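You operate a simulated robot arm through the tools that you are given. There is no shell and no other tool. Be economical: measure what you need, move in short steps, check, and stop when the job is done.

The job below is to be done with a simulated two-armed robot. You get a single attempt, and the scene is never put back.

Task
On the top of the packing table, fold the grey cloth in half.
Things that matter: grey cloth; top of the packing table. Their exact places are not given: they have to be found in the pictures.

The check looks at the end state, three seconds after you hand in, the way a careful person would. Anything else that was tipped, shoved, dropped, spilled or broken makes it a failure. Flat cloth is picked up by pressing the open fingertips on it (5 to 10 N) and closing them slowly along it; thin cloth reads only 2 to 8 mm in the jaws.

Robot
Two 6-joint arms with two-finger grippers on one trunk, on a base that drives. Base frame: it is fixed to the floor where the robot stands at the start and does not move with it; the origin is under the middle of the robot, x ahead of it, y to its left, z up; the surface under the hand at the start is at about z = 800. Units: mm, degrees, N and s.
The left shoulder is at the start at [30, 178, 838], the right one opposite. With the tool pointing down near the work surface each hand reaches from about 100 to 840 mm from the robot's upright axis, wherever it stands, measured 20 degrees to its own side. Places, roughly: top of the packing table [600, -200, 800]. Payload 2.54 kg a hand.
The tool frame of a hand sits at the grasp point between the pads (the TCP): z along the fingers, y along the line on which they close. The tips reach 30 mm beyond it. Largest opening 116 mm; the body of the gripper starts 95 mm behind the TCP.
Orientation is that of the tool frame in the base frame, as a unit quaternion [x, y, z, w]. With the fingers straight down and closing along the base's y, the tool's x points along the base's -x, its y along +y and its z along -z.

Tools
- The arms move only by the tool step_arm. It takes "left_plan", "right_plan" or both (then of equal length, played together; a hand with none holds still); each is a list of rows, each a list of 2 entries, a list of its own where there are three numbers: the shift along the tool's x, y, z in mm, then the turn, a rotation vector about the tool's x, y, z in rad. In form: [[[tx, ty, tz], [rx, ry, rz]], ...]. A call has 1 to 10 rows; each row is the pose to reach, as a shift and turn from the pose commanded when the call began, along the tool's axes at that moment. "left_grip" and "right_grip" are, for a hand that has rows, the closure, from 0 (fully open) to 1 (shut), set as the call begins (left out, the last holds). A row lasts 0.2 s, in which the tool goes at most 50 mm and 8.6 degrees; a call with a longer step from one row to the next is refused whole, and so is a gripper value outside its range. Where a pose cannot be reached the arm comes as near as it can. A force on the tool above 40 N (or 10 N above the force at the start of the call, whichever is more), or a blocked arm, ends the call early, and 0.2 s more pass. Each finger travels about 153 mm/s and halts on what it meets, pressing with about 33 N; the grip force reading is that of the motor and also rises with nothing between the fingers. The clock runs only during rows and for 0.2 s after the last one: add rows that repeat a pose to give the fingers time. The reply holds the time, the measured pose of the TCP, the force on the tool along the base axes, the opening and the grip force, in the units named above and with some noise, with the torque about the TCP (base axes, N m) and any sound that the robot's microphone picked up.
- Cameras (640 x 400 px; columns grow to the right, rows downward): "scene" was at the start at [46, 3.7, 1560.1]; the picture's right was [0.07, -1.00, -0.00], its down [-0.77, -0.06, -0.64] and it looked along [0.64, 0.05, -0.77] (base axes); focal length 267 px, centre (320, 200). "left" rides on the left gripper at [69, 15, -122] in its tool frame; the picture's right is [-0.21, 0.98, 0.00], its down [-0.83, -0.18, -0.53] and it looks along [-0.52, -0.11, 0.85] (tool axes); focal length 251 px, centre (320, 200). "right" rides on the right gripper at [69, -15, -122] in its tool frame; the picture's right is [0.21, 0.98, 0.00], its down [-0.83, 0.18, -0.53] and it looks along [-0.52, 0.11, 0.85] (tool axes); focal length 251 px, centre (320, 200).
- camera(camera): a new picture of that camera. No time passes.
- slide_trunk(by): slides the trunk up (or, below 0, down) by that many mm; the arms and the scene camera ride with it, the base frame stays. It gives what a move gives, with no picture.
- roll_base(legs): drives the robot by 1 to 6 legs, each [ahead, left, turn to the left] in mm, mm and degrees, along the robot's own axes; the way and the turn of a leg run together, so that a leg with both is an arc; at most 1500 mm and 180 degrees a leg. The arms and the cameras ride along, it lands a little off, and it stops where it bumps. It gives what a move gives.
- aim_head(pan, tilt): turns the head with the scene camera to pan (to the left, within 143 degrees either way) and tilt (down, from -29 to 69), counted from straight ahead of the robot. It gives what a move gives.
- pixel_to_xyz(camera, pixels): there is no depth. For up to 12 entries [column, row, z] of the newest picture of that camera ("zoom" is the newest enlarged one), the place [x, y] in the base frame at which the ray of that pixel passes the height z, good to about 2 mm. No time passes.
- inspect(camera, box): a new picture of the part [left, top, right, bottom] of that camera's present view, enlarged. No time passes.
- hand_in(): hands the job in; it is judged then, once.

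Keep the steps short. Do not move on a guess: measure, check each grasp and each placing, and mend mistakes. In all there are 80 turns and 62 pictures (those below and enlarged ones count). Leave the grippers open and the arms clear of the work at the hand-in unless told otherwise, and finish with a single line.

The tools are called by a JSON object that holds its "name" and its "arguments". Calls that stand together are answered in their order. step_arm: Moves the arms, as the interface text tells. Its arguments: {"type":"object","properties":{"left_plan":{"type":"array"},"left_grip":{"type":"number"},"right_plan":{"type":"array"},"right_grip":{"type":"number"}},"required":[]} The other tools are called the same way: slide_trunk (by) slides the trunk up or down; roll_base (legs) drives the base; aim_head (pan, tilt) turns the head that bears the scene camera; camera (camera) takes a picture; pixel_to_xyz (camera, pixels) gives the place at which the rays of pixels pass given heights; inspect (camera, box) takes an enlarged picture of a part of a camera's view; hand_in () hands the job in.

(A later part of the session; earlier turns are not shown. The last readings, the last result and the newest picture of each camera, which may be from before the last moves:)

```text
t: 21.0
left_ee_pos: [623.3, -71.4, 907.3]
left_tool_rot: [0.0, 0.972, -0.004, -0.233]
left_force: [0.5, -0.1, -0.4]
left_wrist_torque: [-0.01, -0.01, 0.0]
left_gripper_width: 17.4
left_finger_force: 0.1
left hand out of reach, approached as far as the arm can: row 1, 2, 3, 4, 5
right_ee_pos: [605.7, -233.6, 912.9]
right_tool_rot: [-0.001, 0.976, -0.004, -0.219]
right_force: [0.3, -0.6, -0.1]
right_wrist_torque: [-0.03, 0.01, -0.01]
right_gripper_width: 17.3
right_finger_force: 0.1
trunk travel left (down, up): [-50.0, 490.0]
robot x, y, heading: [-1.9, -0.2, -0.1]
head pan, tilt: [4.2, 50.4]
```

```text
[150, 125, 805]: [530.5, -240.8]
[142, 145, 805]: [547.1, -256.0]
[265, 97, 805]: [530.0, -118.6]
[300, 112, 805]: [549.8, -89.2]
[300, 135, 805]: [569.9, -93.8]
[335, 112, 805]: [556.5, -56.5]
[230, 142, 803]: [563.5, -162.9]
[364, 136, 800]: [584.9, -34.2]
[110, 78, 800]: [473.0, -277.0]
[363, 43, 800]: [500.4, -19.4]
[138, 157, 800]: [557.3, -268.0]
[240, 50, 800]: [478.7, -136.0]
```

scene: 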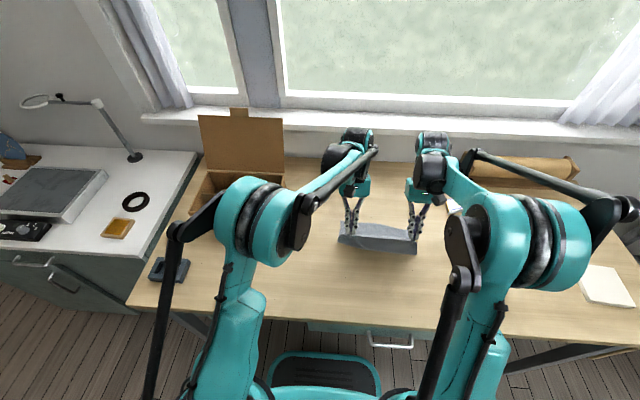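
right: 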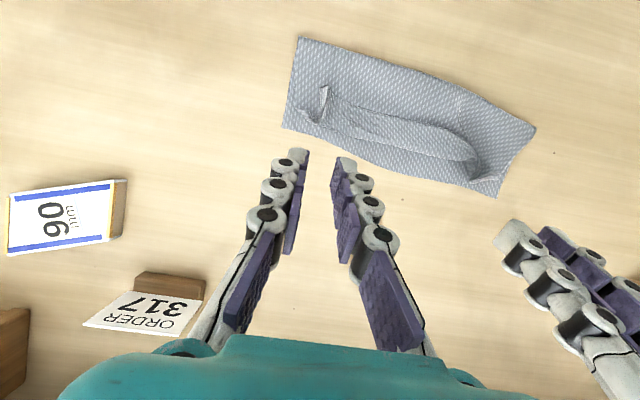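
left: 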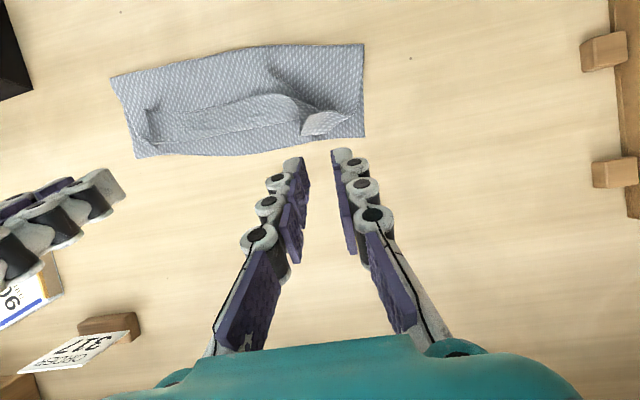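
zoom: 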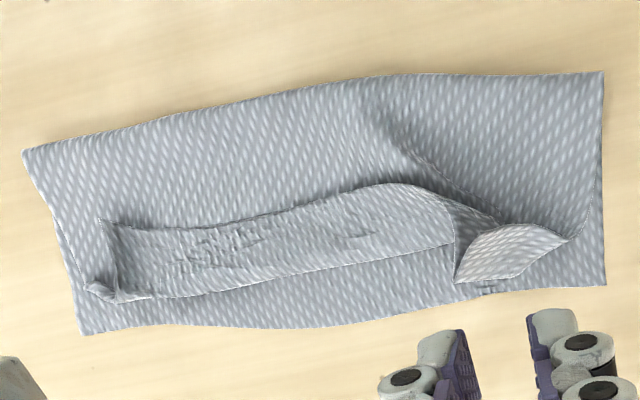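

The loose edge of the strip runs from about (530,-241) to (530,-119), and the strip is folded at x ≈ 563. I'll turn it out with the right hand used as a fork. The fingers open to 90 mm and tilt forward 40 degrees, so that the tips slide under the loose edge and sweep it outward. First I move the left hand away, up and to its side, and turn the right hand well above the cloth.

{"name": "step_arm", "arguments": {"left_plan": [[[8, 11, -6], [0, 0, 0]], [[16, 22, -10], [0, 0, 0]], [[24, 33, -14], [0, 0, 0]], [[32, 44, -18], [0, 0, 0]], [[40, 55, -22], [0, 0, 0]], [[48, 66, -25], [0, 0, 0]], [[56, 78, -28], [0, 0, 0]], [[64, 90, -30], [0, 0, 0]], [[72, 100, -31], [0, 0, 0]], [[72, 100, -31], [0, 0, 0]]], "right_plan": [[[12, 6, 7], [0, -0.127, 0]], [[24, 12, 15], [0, -0.254, 0]], [[36, 18, 22], [0, -0.381, 0]], [[48, 24, 29], [0, -0.508, 0]], [[60, 30, 37], [0, -0.635, 0]], [[72, 36, 44], [0, -0.762, 0]], [[84, 42, 51], [0, -0.889, 0]], [[96, 48, 59], [0, -1.016, 0]], [[108, 54, 66], [0, -1.145, 0]], [[108, 54, 66], [0, -1.145, 0]]], "right_grip": 0.225}}

{"name": "camera", "arguments": {"camera": "right"}}

{"name": "inspect", "arguments": {"camera": "scene", "box": [300, 180, 460, 280]}}

```text
t: 23.2
left_ee_pos: [574.0, 23.3, 971.2]
left_tool_rot: [-0.001, 0.974, -0.004, -0.226]
left_force: [0.1, 0.3, 0.0]
left_wrist_torque: [0.02, 0.01, -0.02]
left_gripper_width: 17.4
left_finger_force: 0.0
left hand out of reach, approached as far as the arm can: row 1, 2, 3, 4, 5, 6, 7, 8, 9, 10
right_ee_pos: [478.8, -181.8, 897.4]
right_tool_rot: [-0.002, 0.939, -0.001, 0.344]
right_force: [0.0, -0.7, -0.5]
right_wrist_torque: [0.02, 0.03, 0.0]
right_gripper_width: 89.8
right_finger_force: 0.0
trunk travel left (down, up): [-50.0, 490.0]
robot x, y, heading: [0.7, -0.8, 0.1]
head pan, tilt: [4.2, 50.4]
```

```text
31 pictures are left
```

right: 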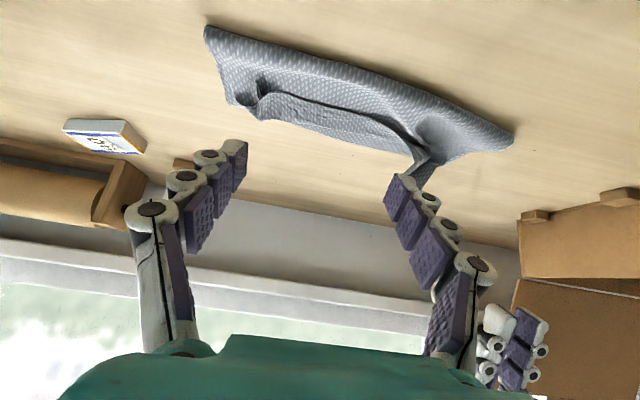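

```text
4.00 times, centred on (380, 230) of scene
```

zoom: 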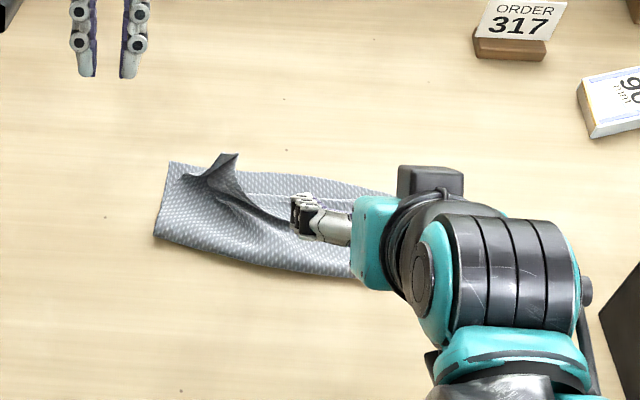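

This tilt gives a good low view. I enlarge it to see how the strip's edge and its two pinched ridges stand.

{"name": "inspect", "arguments": {"camera": "right", "box": [190, 10, 530, 210]}}

```text
1.88 times, centred on (360, 110) of right
```

zoom: 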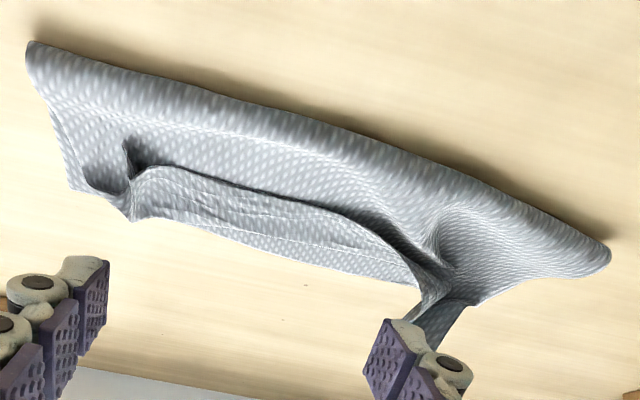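

The strip's loose edge stands clear of the flap, and both pinched corners still have upright ridges. These I can take again with the fingers, this time right at the edge. I triangulate the two ridges using a new left picture and the scene view.

{"name": "inspect", "arguments": {"camera": "left", "box": [60, 0, 380, 200]}}

{"name": "pixel_to_xyz", "arguments": {"camera": "scene", "pixels": [[360.2, 218, 800], [360.2, 218, 820], [360.2, 218, 840], [356, 217, 820], [356, 217, 840], [352.2, 224.4, 805], [404.5, 230, 805], [404.5, 230, 815], [405.5, 239, 805], [405.5, 239, 815], [409, 232, 805], [371, 228.5, 803]]}}

{"name": "pixel_to_xyz", "arguments": {"camera": "right", "pixels": [[257, 85, 805], [257, 85, 815], [265, 100, 805], [405, 147, 805], [415, 172, 820], [415, 172, 840], [260, 120, 803]]}}

```text
2.00 times, centred on (220, 100) of left
```

zoom: 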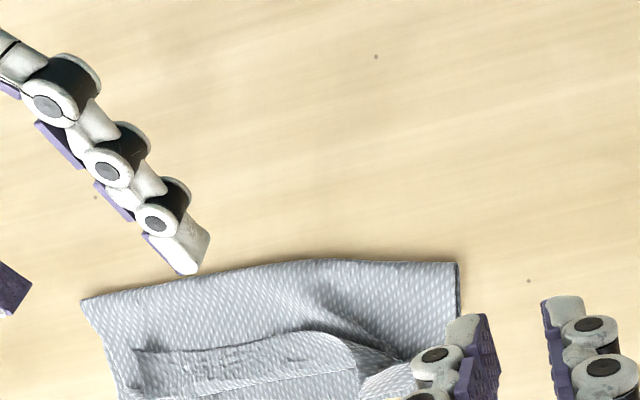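

```text
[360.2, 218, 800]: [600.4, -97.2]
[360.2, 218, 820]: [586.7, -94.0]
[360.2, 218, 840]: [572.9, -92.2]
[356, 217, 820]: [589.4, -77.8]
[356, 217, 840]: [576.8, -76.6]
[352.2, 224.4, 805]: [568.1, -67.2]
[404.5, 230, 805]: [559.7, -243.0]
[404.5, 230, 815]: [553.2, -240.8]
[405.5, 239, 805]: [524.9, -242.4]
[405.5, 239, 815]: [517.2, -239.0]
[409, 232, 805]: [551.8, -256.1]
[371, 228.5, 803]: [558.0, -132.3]
```

```text
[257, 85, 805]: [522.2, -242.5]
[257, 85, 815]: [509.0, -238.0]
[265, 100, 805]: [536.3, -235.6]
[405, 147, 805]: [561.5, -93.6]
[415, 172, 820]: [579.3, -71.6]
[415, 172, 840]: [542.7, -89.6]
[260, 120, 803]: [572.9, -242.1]
```

The right ridge runs along x from (524,-242) to (548,-245), a few mm high. I turn the right hand upright above it at (530,-242), with the jaws at 30 mm.

{"name": "step_arm", "arguments": {"right_plan": [[[-3, -12, 10], [0, 0.117, 0]], [[-6, -22, 20], [0, 0.234, 0]], [[-9, -32, 30], [0, 0.351, 0]], [[-12, -42, 40], [0, 0.468, 0]], [[-14, -52, 50], [0, 0.585, 0]], [[-16, -60, 59], [0, 0.702, 0]], [[-16, -60, 59], [0, 0.702, 0]]], "right_grip": 0.74}}

{"name": "inspect", "arguments": {"camera": "right", "box": [200, 60, 520, 260]}}

```text
t: 24.8
left_ee_pos: [573.6, 23.2, 971.6]
left_tool_rot: [0.0, 0.974, -0.005, -0.226]
left_force: [-0.4, 0.4, 0.7]
left_wrist_torque: [-0.02, -0.02, 0.02]
left_gripper_width: 17.3
left_finger_force: 0.0
right_ee_pos: [528.2, -240.2, 864.9]
right_tool_rot: [0.0, 1.0, -0.003, 0.0]
right_force: [-0.5, 0.2, 0.4]
right_wrist_torque: [-0.03, 0.01, -0.01]
right_gripper_width: 30.6
right_finger_force: 0.1
trunk travel left (down, up): [-50.0, 490.0]
robot x, y, heading: [0.5, -0.9, 0.1]
head pan, tilt: [4.2, 50.4]
```

```text
2.00 times, centred on (360, 160) of right
```

zoom: 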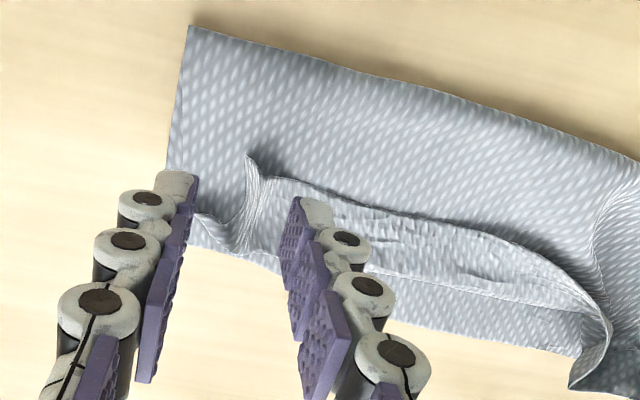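

The ridge shows between the fingers, from (247,160) to (245,240) in the zoom. I measure where it is.

{"name": "pixel_to_xyz", "arguments": {"camera": "zoom", "pixels": [[247, 160, 810], [250, 200, 810], [243, 240, 806], [290, 180, 806], [198, 222, 803], [580, 385, 820]]}}

```text
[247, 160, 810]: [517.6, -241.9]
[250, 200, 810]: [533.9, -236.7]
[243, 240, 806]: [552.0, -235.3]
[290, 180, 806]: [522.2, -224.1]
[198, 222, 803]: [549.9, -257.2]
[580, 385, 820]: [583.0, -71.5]
```

The ridge is centred between the fingers. I go down 30 mm (tips at about 805) and read the force.

{"name": "step_arm", "arguments": {"right_plan": [[[0, 2, 10], [0, 0, 0]], [[0, 2, 20], [0, 0, 0]], [[0, 2, 27], [0, 0, 0]], [[0, 2, 30], [0, 0, 0]], [[0, 2, 30], [0, 0, 0]]]}}

```text
t: 26.0
left_ee_pos: [573.9, 22.9, 971.6]
left_tool_rot: [-0.001, 0.974, -0.005, -0.226]
left_force: [0.3, -1.0, -0.1]
left_wrist_torque: [0.0, 0.02, -0.01]
left_gripper_width: 17.4
left_finger_force: 0.1
right_ee_pos: [528.7, -240.4, 834.7]
right_tool_rot: [-0.001, 1.0, -0.003, 0.0]
right_force: [-0.2, -0.5, 0.8]
right_wrist_torque: [0.03, -0.02, 0.01]
right_gripper_width: 30.3
right_finger_force: 0.0
trunk travel left (down, up): [-50.0, 490.0]
robot x, y, heading: [-0.5, 4.3, 0.1]
head pan, tilt: [4.2, 50.4]
```

No load at z 834.7, tips just above the flap. I close in two steps so that only the ridge of the strip is taken.

{"name": "step_arm", "arguments": {"right_plan": [[[0, 0, 1], [0, 0, 0]], [[0, 0, 1], [0, 0, 0]]], "right_grip": 0.88}}

{"name": "step_arm", "arguments": {"right_plan": [[[0, 0, 0], [0, 0, 0]], [[0, 0, 0], [0, 0, 0]]], "right_grip": 1.0}}

{"name": "inspect", "arguments": {"camera": "right", "box": [200, 60, 520, 260]}}

```text
t: 26.6
left_ee_pos: [572.0, 23.0, 973.2]
left_tool_rot: [-0.001, 0.974, -0.006, -0.226]
left_force: [0.2, -1.6, -0.6]
left_wrist_torque: [0.04, 0.0, 0.02]
left_gripper_width: 17.3
left_finger_force: 0.1
right_ee_pos: [530.3, -238.3, 833.4]
right_tool_rot: [0.0, 1.0, -0.002, 0.0]
right_force: [0.5, 0.3, 0.6]
right_wrist_torque: [-0.02, 0.0, -0.01]
right_gripper_width: 13.9
right_finger_force: 0.0
trunk travel left (down, up): [-50.0, 490.0]
robot x, y, heading: [3.0, 0.3, -0.1]
head pan, tilt: [4.2, 50.4]
```

```text
t: 27.2
left_ee_pos: [573.7, 23.3, 972.7]
left_tool_rot: [-0.001, 0.974, -0.005, -0.227]
left_force: [0.0, 0.2, 0.8]
left_wrist_torque: [0.02, 0.04, 0.03]
left_gripper_width: 17.5
left_finger_force: 0.0
right_ee_pos: [528.9, -239.7, 833.3]
right_tool_rot: [-0.001, 1.0, -0.003, 0.0]
right_force: [1.6, 0.1, 6.5]
right_wrist_torque: [-0.02, -0.19, -0.04]
right_gripper_width: 0.0
right_finger_force: 27.9
trunk travel left (down, up): [-50.0, 490.0]
robot x, y, heading: [-2.3, 1.0, 0.0]
head pan, tilt: [4.2, 50.4]
```

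```text
2.00 times, centred on (360, 160) of right
```

zoom: 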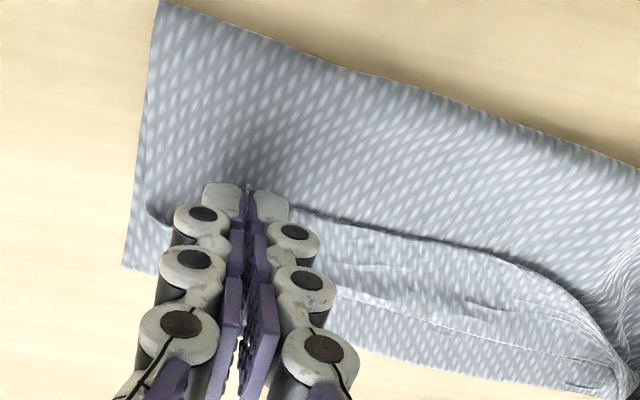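

The ridge is between the tips. I lift 25 mm to see whether only the strip comes along.

{"name": "step_arm", "arguments": {"right_plan": [[[0, 0, -8], [0, 0, 0]], [[0, 0, -16], [0, 0, 0]], [[0, 0, -25], [0, 0, 0]], [[0, 0, -25], [0, 0, 0]]]}}

{"name": "inspect", "arguments": {"camera": "right", "box": [200, 60, 520, 260]}}

{"name": "inspect", "arguments": {"camera": "scene", "box": [320, 195, 440, 270]}}

```text
t: 28.2
left_ee_pos: [574.2, 23.4, 971.6]
left_tool_rot: [-0.002, 0.974, -0.005, -0.226]
left_force: [-0.2, 0.9, 0.1]
left_wrist_torque: [-0.04, 0.0, -0.02]
left_gripper_width: 17.5
left_finger_force: 0.2
right_ee_pos: [529.2, -239.6, 858.9]
right_tool_rot: [-0.001, 1.0, -0.003, 0.0]
right_force: [-0.4, 0.0, -1.5]
right_wrist_torque: [0.02, 0.02, 0.0]
right_gripper_width: 3.1
right_finger_force: 29.1
trunk travel left (down, up): [-50.0, 490.0]
robot x, y, heading: [2.1, -1.8, -0.0]
head pan, tilt: [4.2, 50.4]
```

```text
2.00 times, centred on (360, 160) of right
```

zoom: 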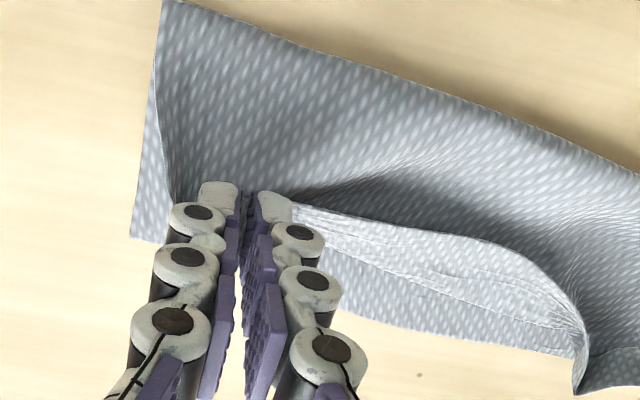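

```text
5.33 times, centred on (380, 232) of scene
```

zoom: 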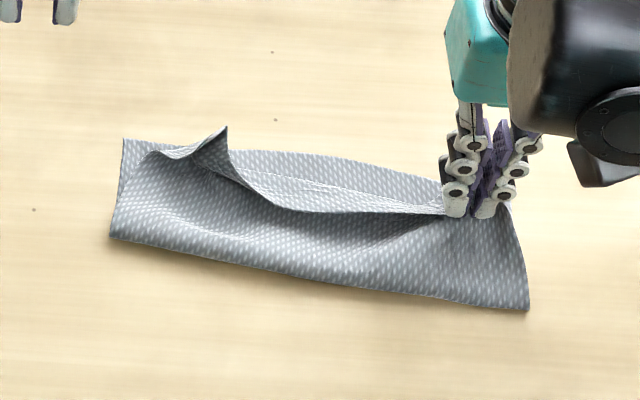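

The cloth came up at the grip. I swing the grip over the strip's fold, out past x ≈ 590, pitching back as I go, and stop just above the table to look.

{"name": "step_arm", "arguments": {"right_plan": [[[-13, 0, -6], [0, 0.08, 0]], [[-27, 0, -10], [0, 0.15, 0]], [[-40, 0, -12], [0, 0.22, 0]], [[-50, -1, -8], [0, 0.28, 0]], [[-60, -1, 0], [0, 0.34, 0]], [[-68, -2, 10], [0, 0.4, 0]], [[-74, -2, 18], [0, 0.43, 0]], [[-74, -2, 18], [0, 0.43, 0]]]}}

{"name": "camera", "arguments": {"camera": "right"}}

{"name": "inspect", "arguments": {"camera": "scene", "box": [320, 195, 440, 270]}}

```text
t: 30.0
left_ee_pos: [573.8, 22.0, 972.2]
left_tool_rot: [-0.002, 0.974, -0.004, -0.226]
left_force: [-0.5, -0.5, -0.1]
left_wrist_torque: [-0.03, -0.01, 0.03]
left_gripper_width: 17.3
left_finger_force: 0.0
right_ee_pos: [603.7, -240.5, 842.1]
right_tool_rot: [0.0, 0.977, -0.002, -0.213]
right_force: [-0.8, -0.6, -1.8]
right_wrist_torque: [-0.03, -0.03, 0.0]
right_gripper_width: 3.8
right_finger_force: 30.7
trunk travel left (down, up): [-50.0, 490.0]
robot x, y, heading: [-3.8, -1.9, 0.0]
head pan, tilt: [4.2, 50.4]
```

```text
23 pictures are left
```

right: 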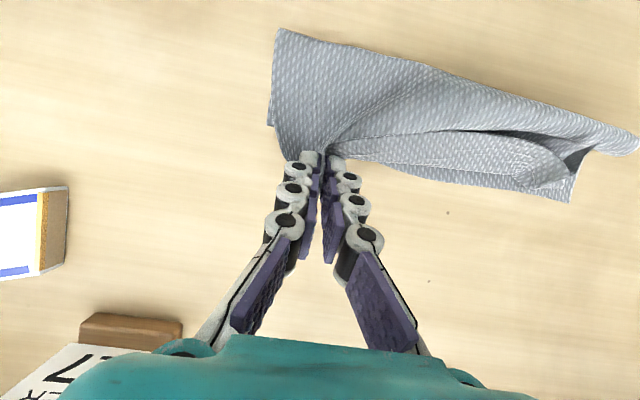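

```text
5.33 times, centred on (380, 232) of scene
```

zoom: 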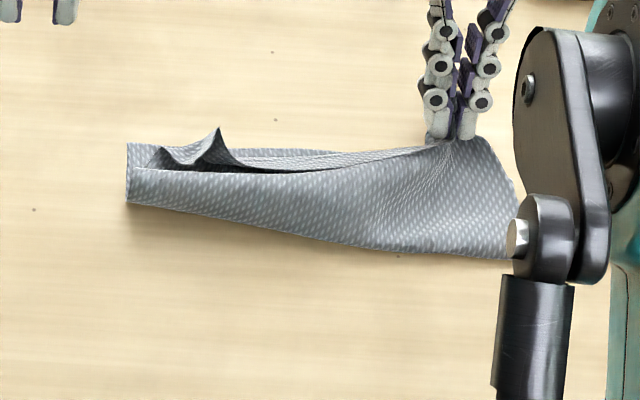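

The grip took the flap along with the strip and dragged the right side of the cloth forward. I measure the cloth's outline before I correct this.

{"name": "pixel_to_xyz", "arguments": {"camera": "right", "pixels": [[278, 30, 800], [269, 122, 800], [288, 158, 803], [440, 70, 803], [636, 140, 803], [575, 202, 800], [450, 180, 800], [350, 158, 803]]}}

{"name": "inspect", "arguments": {"camera": "right", "box": [250, 20, 640, 220]}}

```text
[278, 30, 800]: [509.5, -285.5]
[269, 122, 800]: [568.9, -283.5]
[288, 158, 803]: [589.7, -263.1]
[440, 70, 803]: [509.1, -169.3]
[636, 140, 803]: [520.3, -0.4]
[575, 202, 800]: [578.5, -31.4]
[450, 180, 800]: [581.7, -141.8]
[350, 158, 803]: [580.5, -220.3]
```

```text
1.64 times, centred on (445, 120) of right
```

zoom: 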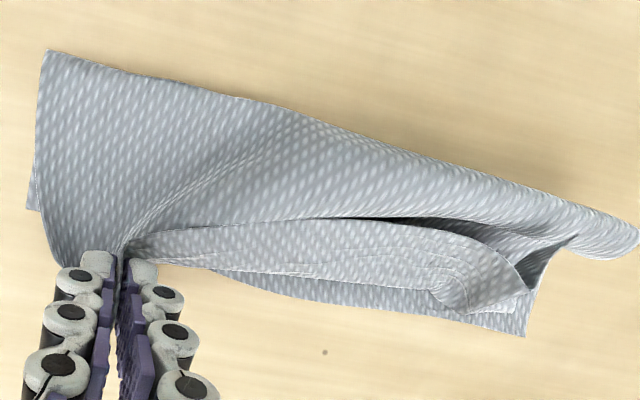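

Only the flap moved, and the fold line rolled forward to x ≈ 509. The far corners are still near (578,-31) and (568,-283). I carry the grip back along the same path to where I took it.

{"name": "step_arm", "arguments": {"right_plan": [[[8, 1, -8], [0, -0.05, 0]], [[16, 1, -15], [0, -0.1, 0]], [[28, 2, -20], [0, -0.17, 0]], [[42, 2, -20], [0, -0.24, 0]], [[56, 2, -14], [0, -0.31, 0]], [[70, 2, -6], [0, -0.38, 0]], [[82, 2, 4], [0, -0.43, 0]], [[90, 2, 14], [0, -0.43, 0]], [[90, 2, 14], [0, -0.43, 0]]]}}

{"name": "camera", "arguments": {"camera": "right"}}

```text
t: 32.0
left_ee_pos: [573.1, 22.9, 971.0]
left_tool_rot: [-0.001, 0.974, -0.004, -0.225]
left_force: [-0.3, 0.4, -0.4]
left_wrist_torque: [-0.02, -0.01, 0.0]
left_gripper_width: 17.5
left_finger_force: 0.0
right_ee_pos: [516.7, -238.5, 867.5]
right_tool_rot: [0.0, 1.0, -0.003, 0.001]
right_force: [1.7, 0.5, -2.3]
right_wrist_torque: [-0.03, 0.12, -0.02]
right_gripper_width: 4.5
right_finger_force: 40.0
trunk travel left (down, up): [-50.0, 490.0]
robot x, y, heading: [1.8, 1.6, -0.2]
head pan, tilt: [4.2, 50.4]
```

```text
20 pictures are left
```

right: 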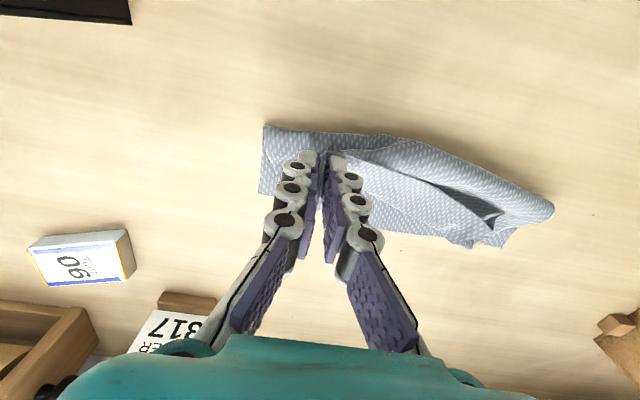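

The flap has come back partly. I set it down here (30 mm lower, 8 mm back), open to free the ridge and rise straight up for a clear look.

{"name": "step_arm", "arguments": {"right_plan": [[[4, 0, 10], [0, 0, 0]], [[8, 0, 20], [0, 0, 0]], [[8, 0, 29], [0, 0, 0]], [[8, 0, 29], [0, 0, 0]]]}}

{"name": "step_arm", "arguments": {"right_plan": [[[0, 0, 0], [0, 0, 0]], [[0, 0, 0], [0, 0, 0]], [[0, 0, -20], [0, 0, 0]], [[0, -10, -50], [0, 0, 0]], [[20, -25, -90], [0, 0, 0]], [[50, -40, -110], [0, 0, 0]], [[90, -50, -110], [0, 0, 0]], [[130, -50, -110], [0, 0, 0]], [[130, -50, -110], [0, 0, 0]]], "right_grip": 0.8}}

{"name": "camera", "arguments": {"camera": "right"}}

{"name": "inspect", "arguments": {"camera": "scene", "box": [320, 195, 440, 270]}}

```text
t: 33.0
left_ee_pos: [573.9, 22.2, 971.0]
left_tool_rot: [-0.001, 0.974, -0.005, -0.226]
left_force: [0.4, -0.5, 0.4]
left_wrist_torque: [0.03, 0.01, -0.02]
left_gripper_width: 17.4
left_finger_force: 0.1
right_ee_pos: [507.5, -239.1, 836.2]
right_tool_rot: [-0.001, 1.0, -0.002, 0.0]
right_force: [1.1, -4.3, 2.9]
right_wrist_torque: [0.08, 0.03, 0.04]
right_gripper_width: 3.9
right_finger_force: 40.4
trunk travel left (down, up): [-50.0, 490.0]
robot x, y, heading: [1.0, 3.4, 0.1]
head pan, tilt: [4.2, 50.4]
```

```text
t: 35.0
left_ee_pos: [573.6, 23.0, 971.3]
left_tool_rot: [-0.002, 0.974, -0.004, -0.226]
left_force: [0.5, -0.6, -0.5]
left_wrist_torque: [0.02, -0.03, 0.0]
left_gripper_width: 17.3
left_finger_force: 0.1
right_ee_pos: [379.1, -288.1, 942.7]
right_tool_rot: [-0.001, 1.0, -0.003, 0.001]
right_force: [0.4, 1.2, -0.3]
right_wrist_torque: [-0.01, 0.01, 0.01]
right_gripper_width: 23.1
right_finger_force: 0.1
trunk travel left (down, up): [-50.0, 490.0]
robot x, y, heading: [-1.2, 1.5, 0.2]
head pan, tilt: [4.2, 50.4]
```

```text
19 pictures are left
```

right: 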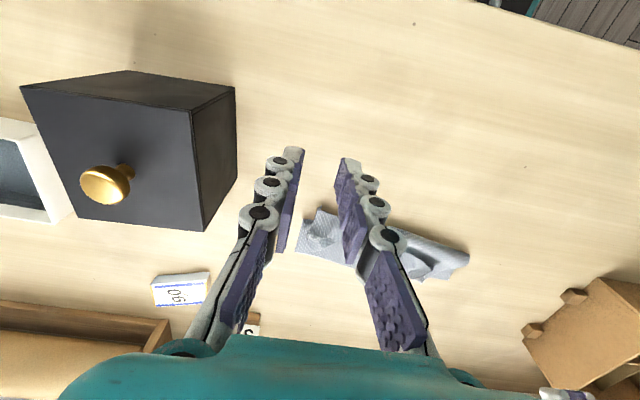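

```text
5.33 times, centred on (380, 232) of scene
```

zoom: 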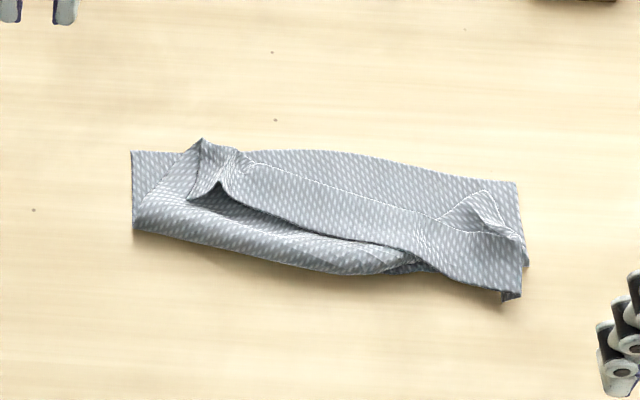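

The strip's loose edge now lies toward me, with its right corner hanging over the near side at zoom (505,295) and its left corner peaked at (218,185). That suits a clean restart. I take those two edge corners, draw the flap fully back toward me so the cloth lies open, then fold it the other way, far edge to near edge, where the wrists can turn much further. First I measure.

{"name": "pixel_to_xyz", "arguments": {"camera": "zoom", "pixels": [[505, 295, 803], [522, 265, 805], [500, 288, 808], [440, 265, 808], [218, 183, 815], [190, 197, 808], [133, 225, 803], [350, 272, 803], [131, 152, 800], [518, 185, 800], [203, 140, 815], [300, 225, 808]]}}

{"name": "camera", "arguments": {"camera": "left"}}

```text
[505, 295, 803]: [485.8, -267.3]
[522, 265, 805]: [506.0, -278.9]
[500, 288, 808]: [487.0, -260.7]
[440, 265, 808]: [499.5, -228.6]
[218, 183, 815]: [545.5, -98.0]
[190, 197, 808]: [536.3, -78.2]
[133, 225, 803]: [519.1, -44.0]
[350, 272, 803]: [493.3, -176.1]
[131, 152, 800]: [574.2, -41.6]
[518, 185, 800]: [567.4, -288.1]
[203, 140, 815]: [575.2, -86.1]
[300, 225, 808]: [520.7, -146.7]
```

```text
17 pictures are left
```

left: 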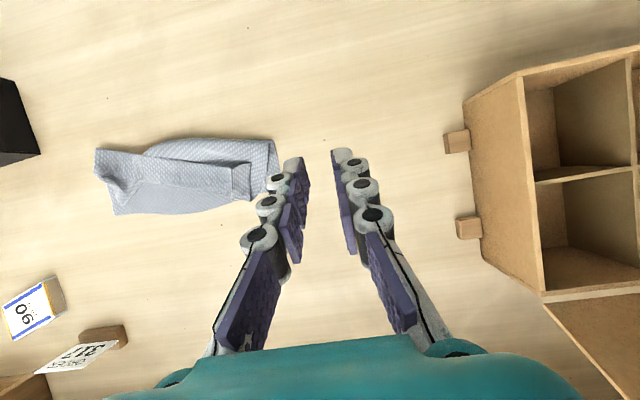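

I move the right hand above the hanging corner at (488,-254) and the left above the raised peak at (546,-97), both upright, still about 30 mm clear.

{"name": "step_arm", "arguments": {"left_plan": [[[-3, -18, 16], [0, -0.07, 0]], [[-7, -35, 32], [0, -0.13, 0]], [[-10, -52, 48], [0, -0.2, 0]], [[-14, -70, 64], [0, -0.26, 0]], [[-17, -87, 80], [0, -0.33, 0]], [[-20, -104, 96], [0, -0.4, 0]], [[-24, -120, 112], [0, -0.456, 0]], [[-24, -120, 112], [0, -0.456, 0]]], "right_plan": [[[-18, 6, 10], [0, 0, 0]], [[-36, 11, 20], [0, 0, 0]], [[-54, 17, 32], [0, 0, 0]], [[-72, 22, 48], [0, 0, 0]], [[-90, 28, 64], [0, 0, 0]], [[-109, 34, 78], [0, 0, 0]], [[-109, 34, 86], [0, 0, 0]], [[-109, 34, 86], [0, 0, 0]]], "left_grip": 0.655, "right_grip": 0.79}}

{"name": "inspect", "arguments": {"camera": "left", "box": [60, 60, 460, 310]}}

{"name": "inspect", "arguments": {"camera": "right", "box": [200, 60, 520, 260]}}

```text
t: 36.8
left_ee_pos: [542.3, -96.5, 861.6]
left_tool_rot: [0.001, 1.0, 0.0, -0.022]
left_force: [0.1, -0.6, -0.2]
left_wrist_torque: [0.01, 0.02, -0.03]
left_gripper_width: 40.1
left_finger_force: 0.1
right_ee_pos: [489.9, -255.0, 860.5]
right_tool_rot: [-0.001, 1.0, -0.003, 0.0]
right_force: [0.3, -1.0, -0.3]
right_wrist_torque: [0.04, -0.02, 0.03]
right_gripper_width: 24.1
right_finger_force: 0.1
trunk travel left (down, up): [-50.0, 490.0]
robot x, y, heading: [-3.2, 0.8, -0.1]
head pan, tilt: [4.2, 50.4]
```

```text
1.60 times, centred on (260, 185) of left
```

zoom: 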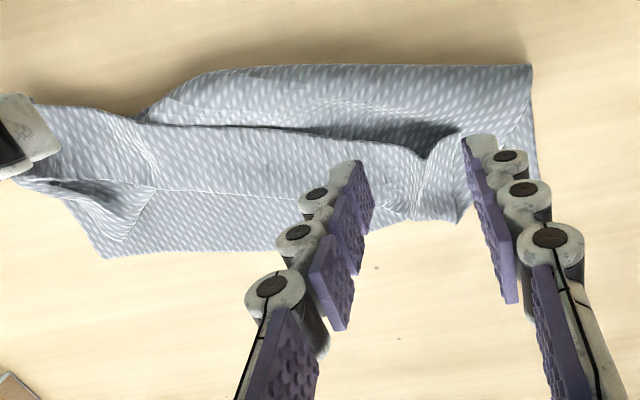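

```text
2.00 times, centred on (360, 160) of right
```

zoom: 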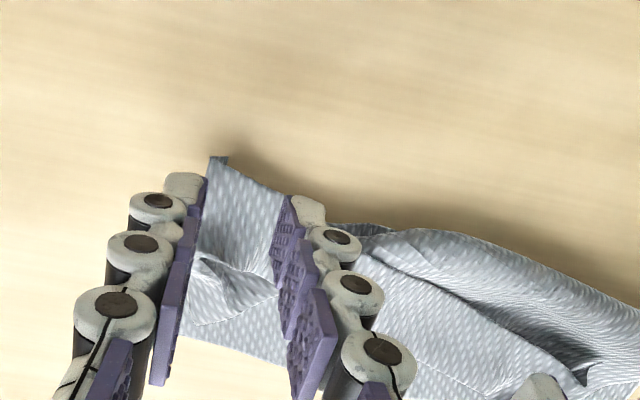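

Both views agree. I measure the left ridge apex, at about (326,157) in the left picture, and the right edge in the zoom.

{"name": "pixel_to_xyz", "arguments": {"camera": "left", "pixels": [[326, 157, 812], [326, 157, 820], [319, 194, 812]]}}

{"name": "pixel_to_xyz", "arguments": {"camera": "zoom", "pixels": [[218, 157, 803], [280, 195, 806], [195, 260, 806], [290, 290, 803]]}}

```text
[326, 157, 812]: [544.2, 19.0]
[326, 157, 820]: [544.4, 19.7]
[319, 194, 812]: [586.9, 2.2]
```

```text
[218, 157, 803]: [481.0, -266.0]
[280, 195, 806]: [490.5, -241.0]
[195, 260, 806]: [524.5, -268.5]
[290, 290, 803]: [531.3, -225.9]
```

The right corner's edge is at (481,-266) to (490,-241), as planned. I lower the right to the table and the left to about 6 mm above it.

{"name": "step_arm", "arguments": {"left_plan": [[[-2, 2, 9], [0, 0, 0]], [[-3, 3, 18], [0, 0, 0]], [[-3, 3, 25], [0, 0, 0]], [[-3, 3, 25], [0, 0, 0]]], "right_plan": [[[-1, 1, 10], [0, 0, 0]], [[-1, 1, 20], [0, 0, 0]], [[-1, 1, 29], [0, 0, 0]], [[-1, 1, 29], [0, 0, 0]]]}}

```text
t: 37.8
left_ee_pos: [544.6, -94.2, 836.0]
left_tool_rot: [0.0, 1.0, 0.0, -0.022]
left_force: [0.5, 0.0, -0.1]
left_wrist_torque: [-0.01, 0.01, 0.01]
left_gripper_width: 40.0
left_finger_force: 0.2
right_ee_pos: [489.3, -252.4, 831.2]
right_tool_rot: [-0.001, 1.0, -0.002, 0.0]
right_force: [-0.1, -0.6, -0.4]
right_wrist_torque: [0.05, -0.03, -0.02]
right_gripper_width: 24.3
right_finger_force: 0.1
trunk travel left (down, up): [-50.0, 490.0]
robot x, y, heading: [-5.8, 0.7, -0.1]
head pan, tilt: [4.2, 50.4]
```

Now I close the left on the ridge and lower the right by 0.8 mm to get pressure.

{"name": "step_arm", "arguments": {"left_plan": [[[0, 0, 0], [0, 0, 0]], [[0, 0, 0], [0, 0, 0]], [[0, 0, 0], [0, 0, 0]]], "right_plan": [[[0, 0, 0.8], [0, 0, 0]], [[0, 0, 0.8], [0, 0, 0]], [[0, 0, 0.8], [0, 0, 0]]], "left_grip": 1.0}}

```text
t: 38.6
left_ee_pos: [544.2, -93.5, 835.7]
left_tool_rot: [0.0, 1.0, 0.0, -0.022]
left_force: [-0.7, -0.5, 5.7]
left_wrist_torque: [0.0, 0.05, -0.04]
left_gripper_width: 0.4
left_finger_force: 30.3
right_ee_pos: [488.9, -253.9, 830.8]
right_tool_rot: [-0.001, 1.0, -0.003, 0.001]
right_force: [0.7, 0.2, 1.3]
right_wrist_torque: [0.02, 0.01, -0.03]
right_gripper_width: 24.5
right_finger_force: 0.2
trunk travel left (down, up): [-50.0, 490.0]
robot x, y, heading: [-1.2, 0.7, 0.0]
head pan, tilt: [4.2, 50.4]
```

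The right needs a little more pressure, so I add 0.5 mm and make the first closing step.

{"name": "step_arm", "arguments": {"right_plan": [[[0, 0, 0.5], [0, 0, 0]], [[0, 0, 0.5], [0, 0, 0]]], "right_grip": 0.83}}

```text
t: 39.2
left_ee_pos: [543.2, -93.2, 836.4]
left_tool_rot: [0.0, 1.0, 0.001, -0.022]
left_force: [-0.8, -1.0, 4.0]
left_wrist_torque: [-0.07, -0.01, 0.05]
left_gripper_width: 0.0
left_finger_force: 28.9
right_ee_pos: [487.7, -253.9, 830.7]
right_tool_rot: [-0.001, 1.0, -0.002, 0.001]
right_force: [2.2, -0.1, 12.1]
right_wrist_torque: [0.08, -0.15, -0.02]
right_gripper_width: 18.9
right_finger_force: 0.0
trunk travel left (down, up): [-50.0, 490.0]
robot x, y, heading: [1.0, -0.8, -0.1]
head pan, tilt: [4.2, 50.4]
```

12 N on the right gives good friction. I close the next step.

{"name": "step_arm", "arguments": {"right_plan": [[[0, 0, 0], [0, 0, 0]], [[0, 0, 0], [0, 0, 0]]], "right_grip": 0.89}}

{"name": "step_arm", "arguments": {"right_plan": [[[0, 0, 0.1], [0, 0, 0]], [[0, 0, 0.1], [0, 0, 0]], [[0, 0, 0.1], [0, 0, 0]]], "right_grip": 1.0}}

{"name": "inspect", "arguments": {"camera": "right", "box": [200, 60, 520, 260]}}

```text
t: 39.8
left_ee_pos: [543.6, -94.1, 837.0]
left_tool_rot: [0.001, 1.0, 0.0, -0.022]
left_force: [-1.2, -0.8, -2.7]
left_wrist_torque: [-0.03, 0.03, 0.0]
left_gripper_width: 4.7
left_finger_force: 39.2
right_ee_pos: [488.0, -253.3, 830.2]
right_tool_rot: [-0.001, 1.0, -0.003, 0.001]
right_force: [0.7, -0.1, 6.5]
right_wrist_torque: [0.06, -0.01, -0.02]
right_gripper_width: 12.0
right_finger_force: 0.2
trunk travel left (down, up): [-50.0, 490.0]
robot x, y, heading: [-1.1, -0.2, 0.0]
head pan, tilt: [4.2, 50.4]
```

```text
t: 40.6
left_ee_pos: [543.6, -94.4, 837.4]
left_tool_rot: [0.0, 1.0, 0.0, -0.021]
left_force: [0.3, 0.3, -1.9]
left_wrist_torque: [0.04, 0.08, -0.01]
left_gripper_width: 5.3
left_finger_force: 39.5
right_ee_pos: [488.2, -254.2, 828.9]
right_tool_rot: [-0.001, 1.0, -0.003, 0.001]
right_force: [-0.5, -0.4, 0.0]
right_wrist_torque: [-0.02, 0.0, 0.02]
right_gripper_width: 0.0
right_finger_force: 28.3
trunk travel left (down, up): [-50.0, 490.0]
robot x, y, heading: [-4.7, 1.4, -0.4]
head pan, tilt: [4.2, 50.4]
```

```text
2.00 times, centred on (360, 160) of right
```

zoom: 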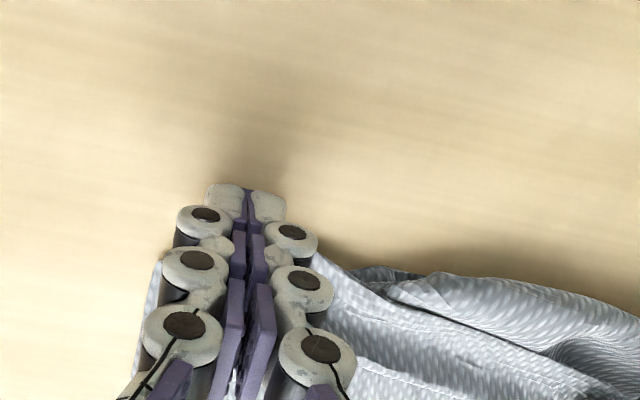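

The left holds at about 5 mm. The right is doubtful, so I lift both 15 mm and read the widths.

{"name": "step_arm", "arguments": {"left_plan": [[[2, 0, -7], [0, 0, 0]], [[4, 0, -15], [0, 0, 0]], [[4, 0, -15], [0, 0, 0]]], "right_plan": [[[2, 0, -7], [0, 0, 0]], [[4, 0, -15], [0, 0, 0]], [[4, 0, -15], [0, 0, 0]]]}}

{"name": "inspect", "arguments": {"camera": "right", "box": [200, 60, 640, 335]}}

```text
t: 41.4
left_ee_pos: [539.3, -93.7, 851.0]
left_tool_rot: [0.0, 1.0, 0.0, -0.022]
left_force: [0.3, -0.8, -1.0]
left_wrist_torque: [0.06, 0.03, -0.05]
left_gripper_width: 5.1
left_finger_force: 30.1
right_ee_pos: [485.1, -254.6, 845.2]
right_tool_rot: [0.0, 1.0, -0.003, 0.0]
right_force: [-0.7, -1.6, 0.1]
right_wrist_torque: [0.0, 0.01, 0.0]
right_gripper_width: 0.0
right_finger_force: 28.7
trunk travel left (down, up): [-50.0, 490.0]
robot x, y, heading: [-3.3, 3.3, -0.1]
head pan, tilt: [4.2, 50.4]
```

```text
1.45 times, centred on (420, 198) of right
```

zoom: 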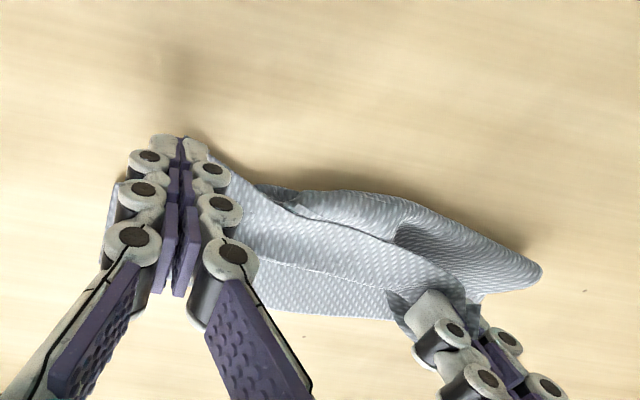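

The cloth edge rises to the right fingertips, so it seems held. I draw both hands back toward me in a low arc to open the cloth out, ending near the original near corners.

{"name": "step_arm", "arguments": {"left_plan": [[[15, 4, -18], [0, 0, 0]], [[30, 10, -34], [0, 0, 0]], [[50, 17, -45], [0, 0, 0]], [[72, 25, -48], [0, 0, 0]], [[94, 33, -42], [0, 0, 0]], [[115, 42, -28], [0, 0, 0]], [[132, 49, -12], [0, 0, 0]], [[140, 52, 0], [0, 0, 0]], [[140, 52, 0], [0, 0, 0]]], "right_plan": [[[10, 2, -10], [0, 0, 0]], [[20, 4, -20], [0, 0, 0]], [[34, 6, -28], [0, 0, 0]], [[50, 9, -30], [0, 0, 0]], [[66, 12, -27], [0, 0, 0]], [[80, 14, -18], [0, 0, 0]], [[94, 16, -8], [0, 0, 0]], [[102, 18, 0], [0, 0, 0]], [[102, 18, 0], [0, 0, 0]]]}}

{"name": "camera", "arguments": {"camera": "left"}}

```text
t: 43.4
left_ee_pos: [401.6, -42.7, 856.7]
left_tool_rot: [0.0, 1.0, 0.0, -0.022]
left_force: [0.1, 0.7, 2.0]
left_wrist_torque: [-0.03, -0.09, -0.01]
left_gripper_width: 0.0
left_finger_force: 25.5
right_ee_pos: [384.5, -235.3, 845.9]
right_tool_rot: [-0.001, 1.0, -0.003, 0.0]
right_force: [-0.3, 0.1, 0.3]
right_wrist_torque: [0.03, 0.02, -0.03]
right_gripper_width: 0.0
right_finger_force: 28.5
trunk travel left (down, up): [-50.0, 490.0]
robot x, y, heading: [1.8, -2.2, -0.1]
head pan, tilt: [4.2, 50.4]
```

```text
12 pictures are left
```

left: 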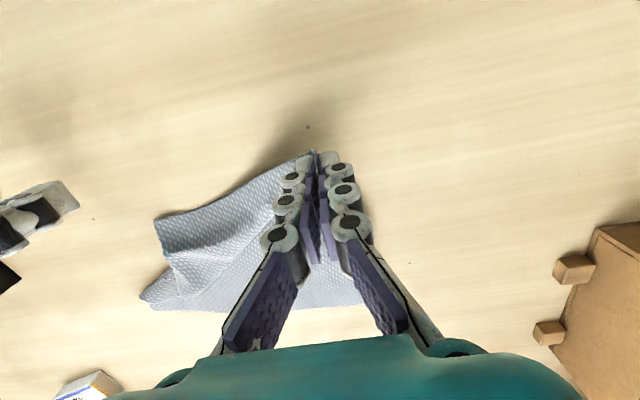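

The left side is opened out, but the right hand came away empty. I set the left down (still holding, as an anchor), open the right, and measure the loose right corner at about (157,220).

{"name": "pixel_to_xyz", "arguments": {"camera": "left", "pixels": [[156, 220, 803], [215, 203, 808], [168, 258, 803], [142, 295, 803], [150, 310, 800], [364, 304, 800], [270, 172, 815]]}}

{"name": "step_arm", "arguments": {"left_plan": [[[3, 0, 8], [0, 0, 0]], [[6, 0, 16], [0, 0, 0]], [[8, 0, 22], [0, 0, 0]], [[8, 0, 22], [0, 0, 0]]], "right_plan": [[[0, -5, -20], [0, 0, 0]], [[0, -10, -40], [0, 0, 0]], [[0, -20, -60], [0, 0, 0]], [[0, -20, -60], [0, 0, 0]]], "right_grip": 0.74}}

{"name": "camera", "arguments": {"camera": "right"}}

```text
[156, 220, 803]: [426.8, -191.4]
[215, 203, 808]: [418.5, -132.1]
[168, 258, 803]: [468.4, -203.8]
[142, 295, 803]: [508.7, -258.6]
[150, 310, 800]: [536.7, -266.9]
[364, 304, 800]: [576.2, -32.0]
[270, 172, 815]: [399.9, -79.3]
```

```text
t: 44.4
left_ee_pos: [392.1, -41.4, 834.9]
left_tool_rot: [0.0, 1.0, 0.0, -0.022]
left_force: [0.4, -0.1, 1.0]
left_wrist_torque: [0.06, -0.02, -0.03]
left_gripper_width: 4.3
left_finger_force: 29.8
right_ee_pos: [383.9, -257.5, 903.1]
right_tool_rot: [-0.001, 1.0, -0.002, 0.0]
right_force: [1.2, 0.3, 0.1]
right_wrist_torque: [0.03, 0.04, 0.01]
right_gripper_width: 30.1
right_finger_force: 0.1
trunk travel left (down, up): [-50.0, 490.0]
robot x, y, heading: [1.7, -1.5, 0.1]
head pan, tilt: [4.2, 50.4]
```

```text
11 pictures are left
```

right: 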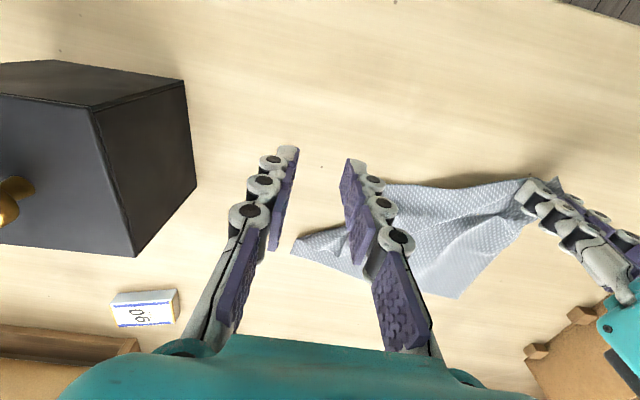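

The loose right corner shows at about (385,185). One enlargement to see how it lies.

{"name": "inspect", "arguments": {"camera": "right", "box": [270, 140, 590, 340]}}

{"name": "pixel_to_xyz", "arguments": {"camera": "zoom", "pixels": [[230, 90, 803], [300, 92, 806], [230, 140, 803], [50, 200, 803], [50, 225, 800], [380, 315, 800], [250, 170, 803]]}}

```text
2.00 times, centred on (430, 240) of right
```

zoom: 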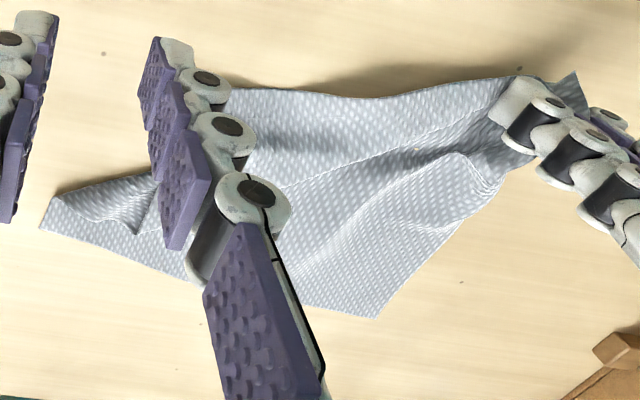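

```text
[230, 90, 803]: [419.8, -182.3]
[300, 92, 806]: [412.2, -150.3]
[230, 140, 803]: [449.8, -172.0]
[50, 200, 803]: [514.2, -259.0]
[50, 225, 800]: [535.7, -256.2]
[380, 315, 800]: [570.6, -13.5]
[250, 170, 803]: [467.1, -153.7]
```

The true edge runs diagonally from (420,-185) to the corner at about (514,-259), which still lies back over the far half. I move the right hand over that corner at (507,-240), jaws at 40 mm, and lower the tips to about 4 mm above the table.

{"name": "step_arm", "arguments": {"right_plan": [[[-30, 5, 0], [0, 0, 0]], [[-60, 10, 10], [0, 0, 0]], [[-90, 14, 20], [0, 0, 0]], [[-122, 18, 30], [0, 0, 0]], [[-123, 18, 45], [0, 0, 0]], [[-123, 18, 58], [0, 0, 0]], [[-123, 18, 68], [0, 0, 0]], [[-123, 18, 68], [0, 0, 0]]], "right_grip": 0.65}}

{"name": "inspect", "arguments": {"camera": "right", "box": [200, 60, 520, 260]}}

```text
t: 46.2
left_ee_pos: [391.9, -41.8, 836.1]
left_tool_rot: [-0.001, 1.0, 0.0, -0.022]
left_force: [0.4, -0.2, 4.7]
left_wrist_torque: [0.01, -0.07, -0.01]
left_gripper_width: 0.6
left_finger_force: 31.2
right_ee_pos: [506.6, -238.3, 834.7]
right_tool_rot: [-0.002, 1.0, -0.002, 0.0]
right_force: [0.9, -0.3, 0.1]
right_wrist_torque: [0.0, 0.02, -0.01]
right_gripper_width: 40.5
right_finger_force: 0.1
trunk travel left (down, up): [-50.0, 490.0]
robot x, y, heading: [0.3, 1.3, 0.1]
head pan, tilt: [4.2, 50.4]
```

```text
2.00 times, centred on (360, 160) of right
```

zoom: 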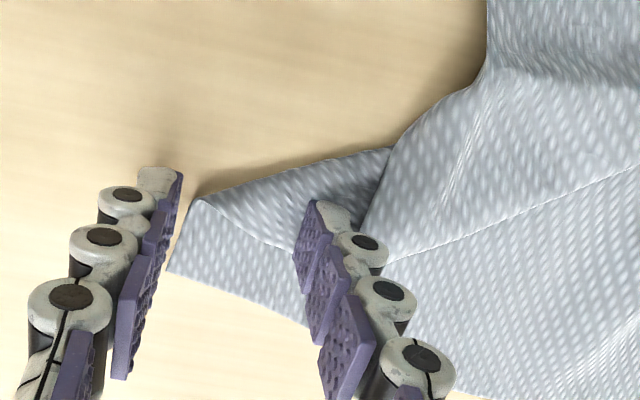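

Now it's clear that the near-right corner is the one at about (427,-191), and the triangle under the hand is just the side margin turned over. I rise, move to (436,-176) inside that corner and lower to 832 with the jaws at 24 mm.

{"name": "step_arm", "arguments": {"right_plan": [[[0, 0, -20], [0, 0, 0]], [[0, 0, -40], [0, 0, 0]], [[18, 16, -45], [0, 0, 0]], [[36, 32, -45], [0, 0, 0]], [[54, 48, -45], [0, 0, 0]], [[71, 62, -40], [0, 0, 0]], [[71, 62, -20], [0, 0, 0]], [[71, 62, -5], [0, 0, 0]], [[71, 62, 2], [0, 0, 0]], [[71, 62, 2], [0, 0, 0]]], "right_grip": 0.79}}

{"name": "inspect", "arguments": {"camera": "right", "box": [200, 60, 520, 260]}}

```text
t: 48.4
left_ee_pos: [392.2, -41.5, 836.1]
left_tool_rot: [0.0, 1.0, 0.0, -0.021]
left_force: [0.2, -0.5, 0.7]
left_wrist_torque: [-0.01, -0.02, -0.04]
left_gripper_width: 3.9
left_finger_force: 30.0
right_ee_pos: [433.0, -178.3, 834.0]
right_tool_rot: [-0.001, 1.0, -0.002, 0.001]
right_force: [-0.1, 0.2, 0.0]
right_wrist_torque: [0.01, 0.0, 0.0]
right_gripper_width: 24.3
right_finger_force: 0.0
trunk travel left (down, up): [-50.0, 490.0]
robot x, y, heading: [0.7, -1.1, -0.1]
head pan, tilt: [4.2, 50.4]
```

```text
2.00 times, centred on (360, 160) of right
```

zoom: 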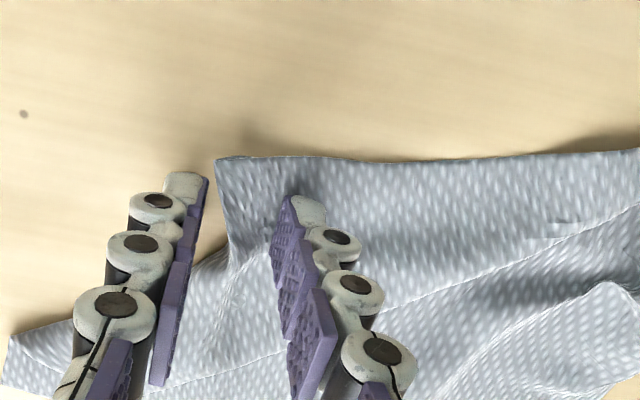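

The corner is at zoom (217,158), but the right finger is just outside the cloth. I shift 15 mm left and press down.

{"name": "step_arm", "arguments": {"right_plan": [[[0, 8, -2], [0, 0, 0]], [[0, 15, -2], [0, 0, 0]], [[0, 15, 1], [0, 0, 0]], [[0, 15, 3], [0, 0, 0]], [[0, 15, 3.6], [0, 0, 0]], [[0, 15, 3.6], [0, 0, 0]]]}}

```text
t: 49.8
left_ee_pos: [392.6, -41.6, 835.3]
left_tool_rot: [0.0, 1.0, 0.0, -0.022]
left_force: [0.5, -0.3, 6.5]
left_wrist_torque: [0.04, 0.05, 0.01]
left_gripper_width: 1.2
left_finger_force: 34.1
right_ee_pos: [434.1, -162.7, 831.3]
right_tool_rot: [0.0, 1.0, -0.003, 0.0]
right_force: [-0.4, 1.3, 1.0]
right_wrist_torque: [0.01, -0.02, 0.04]
right_gripper_width: 24.4
right_finger_force: 0.0
trunk travel left (down, up): [-50.0, 490.0]
robot x, y, heading: [-0.8, 1.3, 0.1]
head pan, tilt: [4.2, 50.4]
```

{"name": "step_arm", "arguments": {"right_plan": [[[0, 0, 0.8], [0, 0, 0]], [[0, 0, 0.8], [0, 0, 0]]], "right_grip": 0.81}}

```text
t: 50.4
left_ee_pos: [391.2, -41.5, 835.7]
left_tool_rot: [0.0, 1.0, 0.0, -0.022]
left_force: [-1.1, 1.1, 4.6]
left_wrist_torque: [-0.04, -0.09, 0.03]
left_gripper_width: 0.0
left_finger_force: 28.0
right_ee_pos: [433.6, -160.4, 830.0]
right_tool_rot: [-0.001, 1.0, -0.003, 0.001]
right_force: [0.6, 0.1, 8.1]
right_wrist_torque: [0.15, -0.04, -0.01]
right_gripper_width: 21.9
right_finger_force: 0.0
trunk travel left (down, up): [-50.0, 490.0]
robot x, y, heading: [2.3, -3.3, -0.1]
head pan, tilt: [4.2, 50.4]
```

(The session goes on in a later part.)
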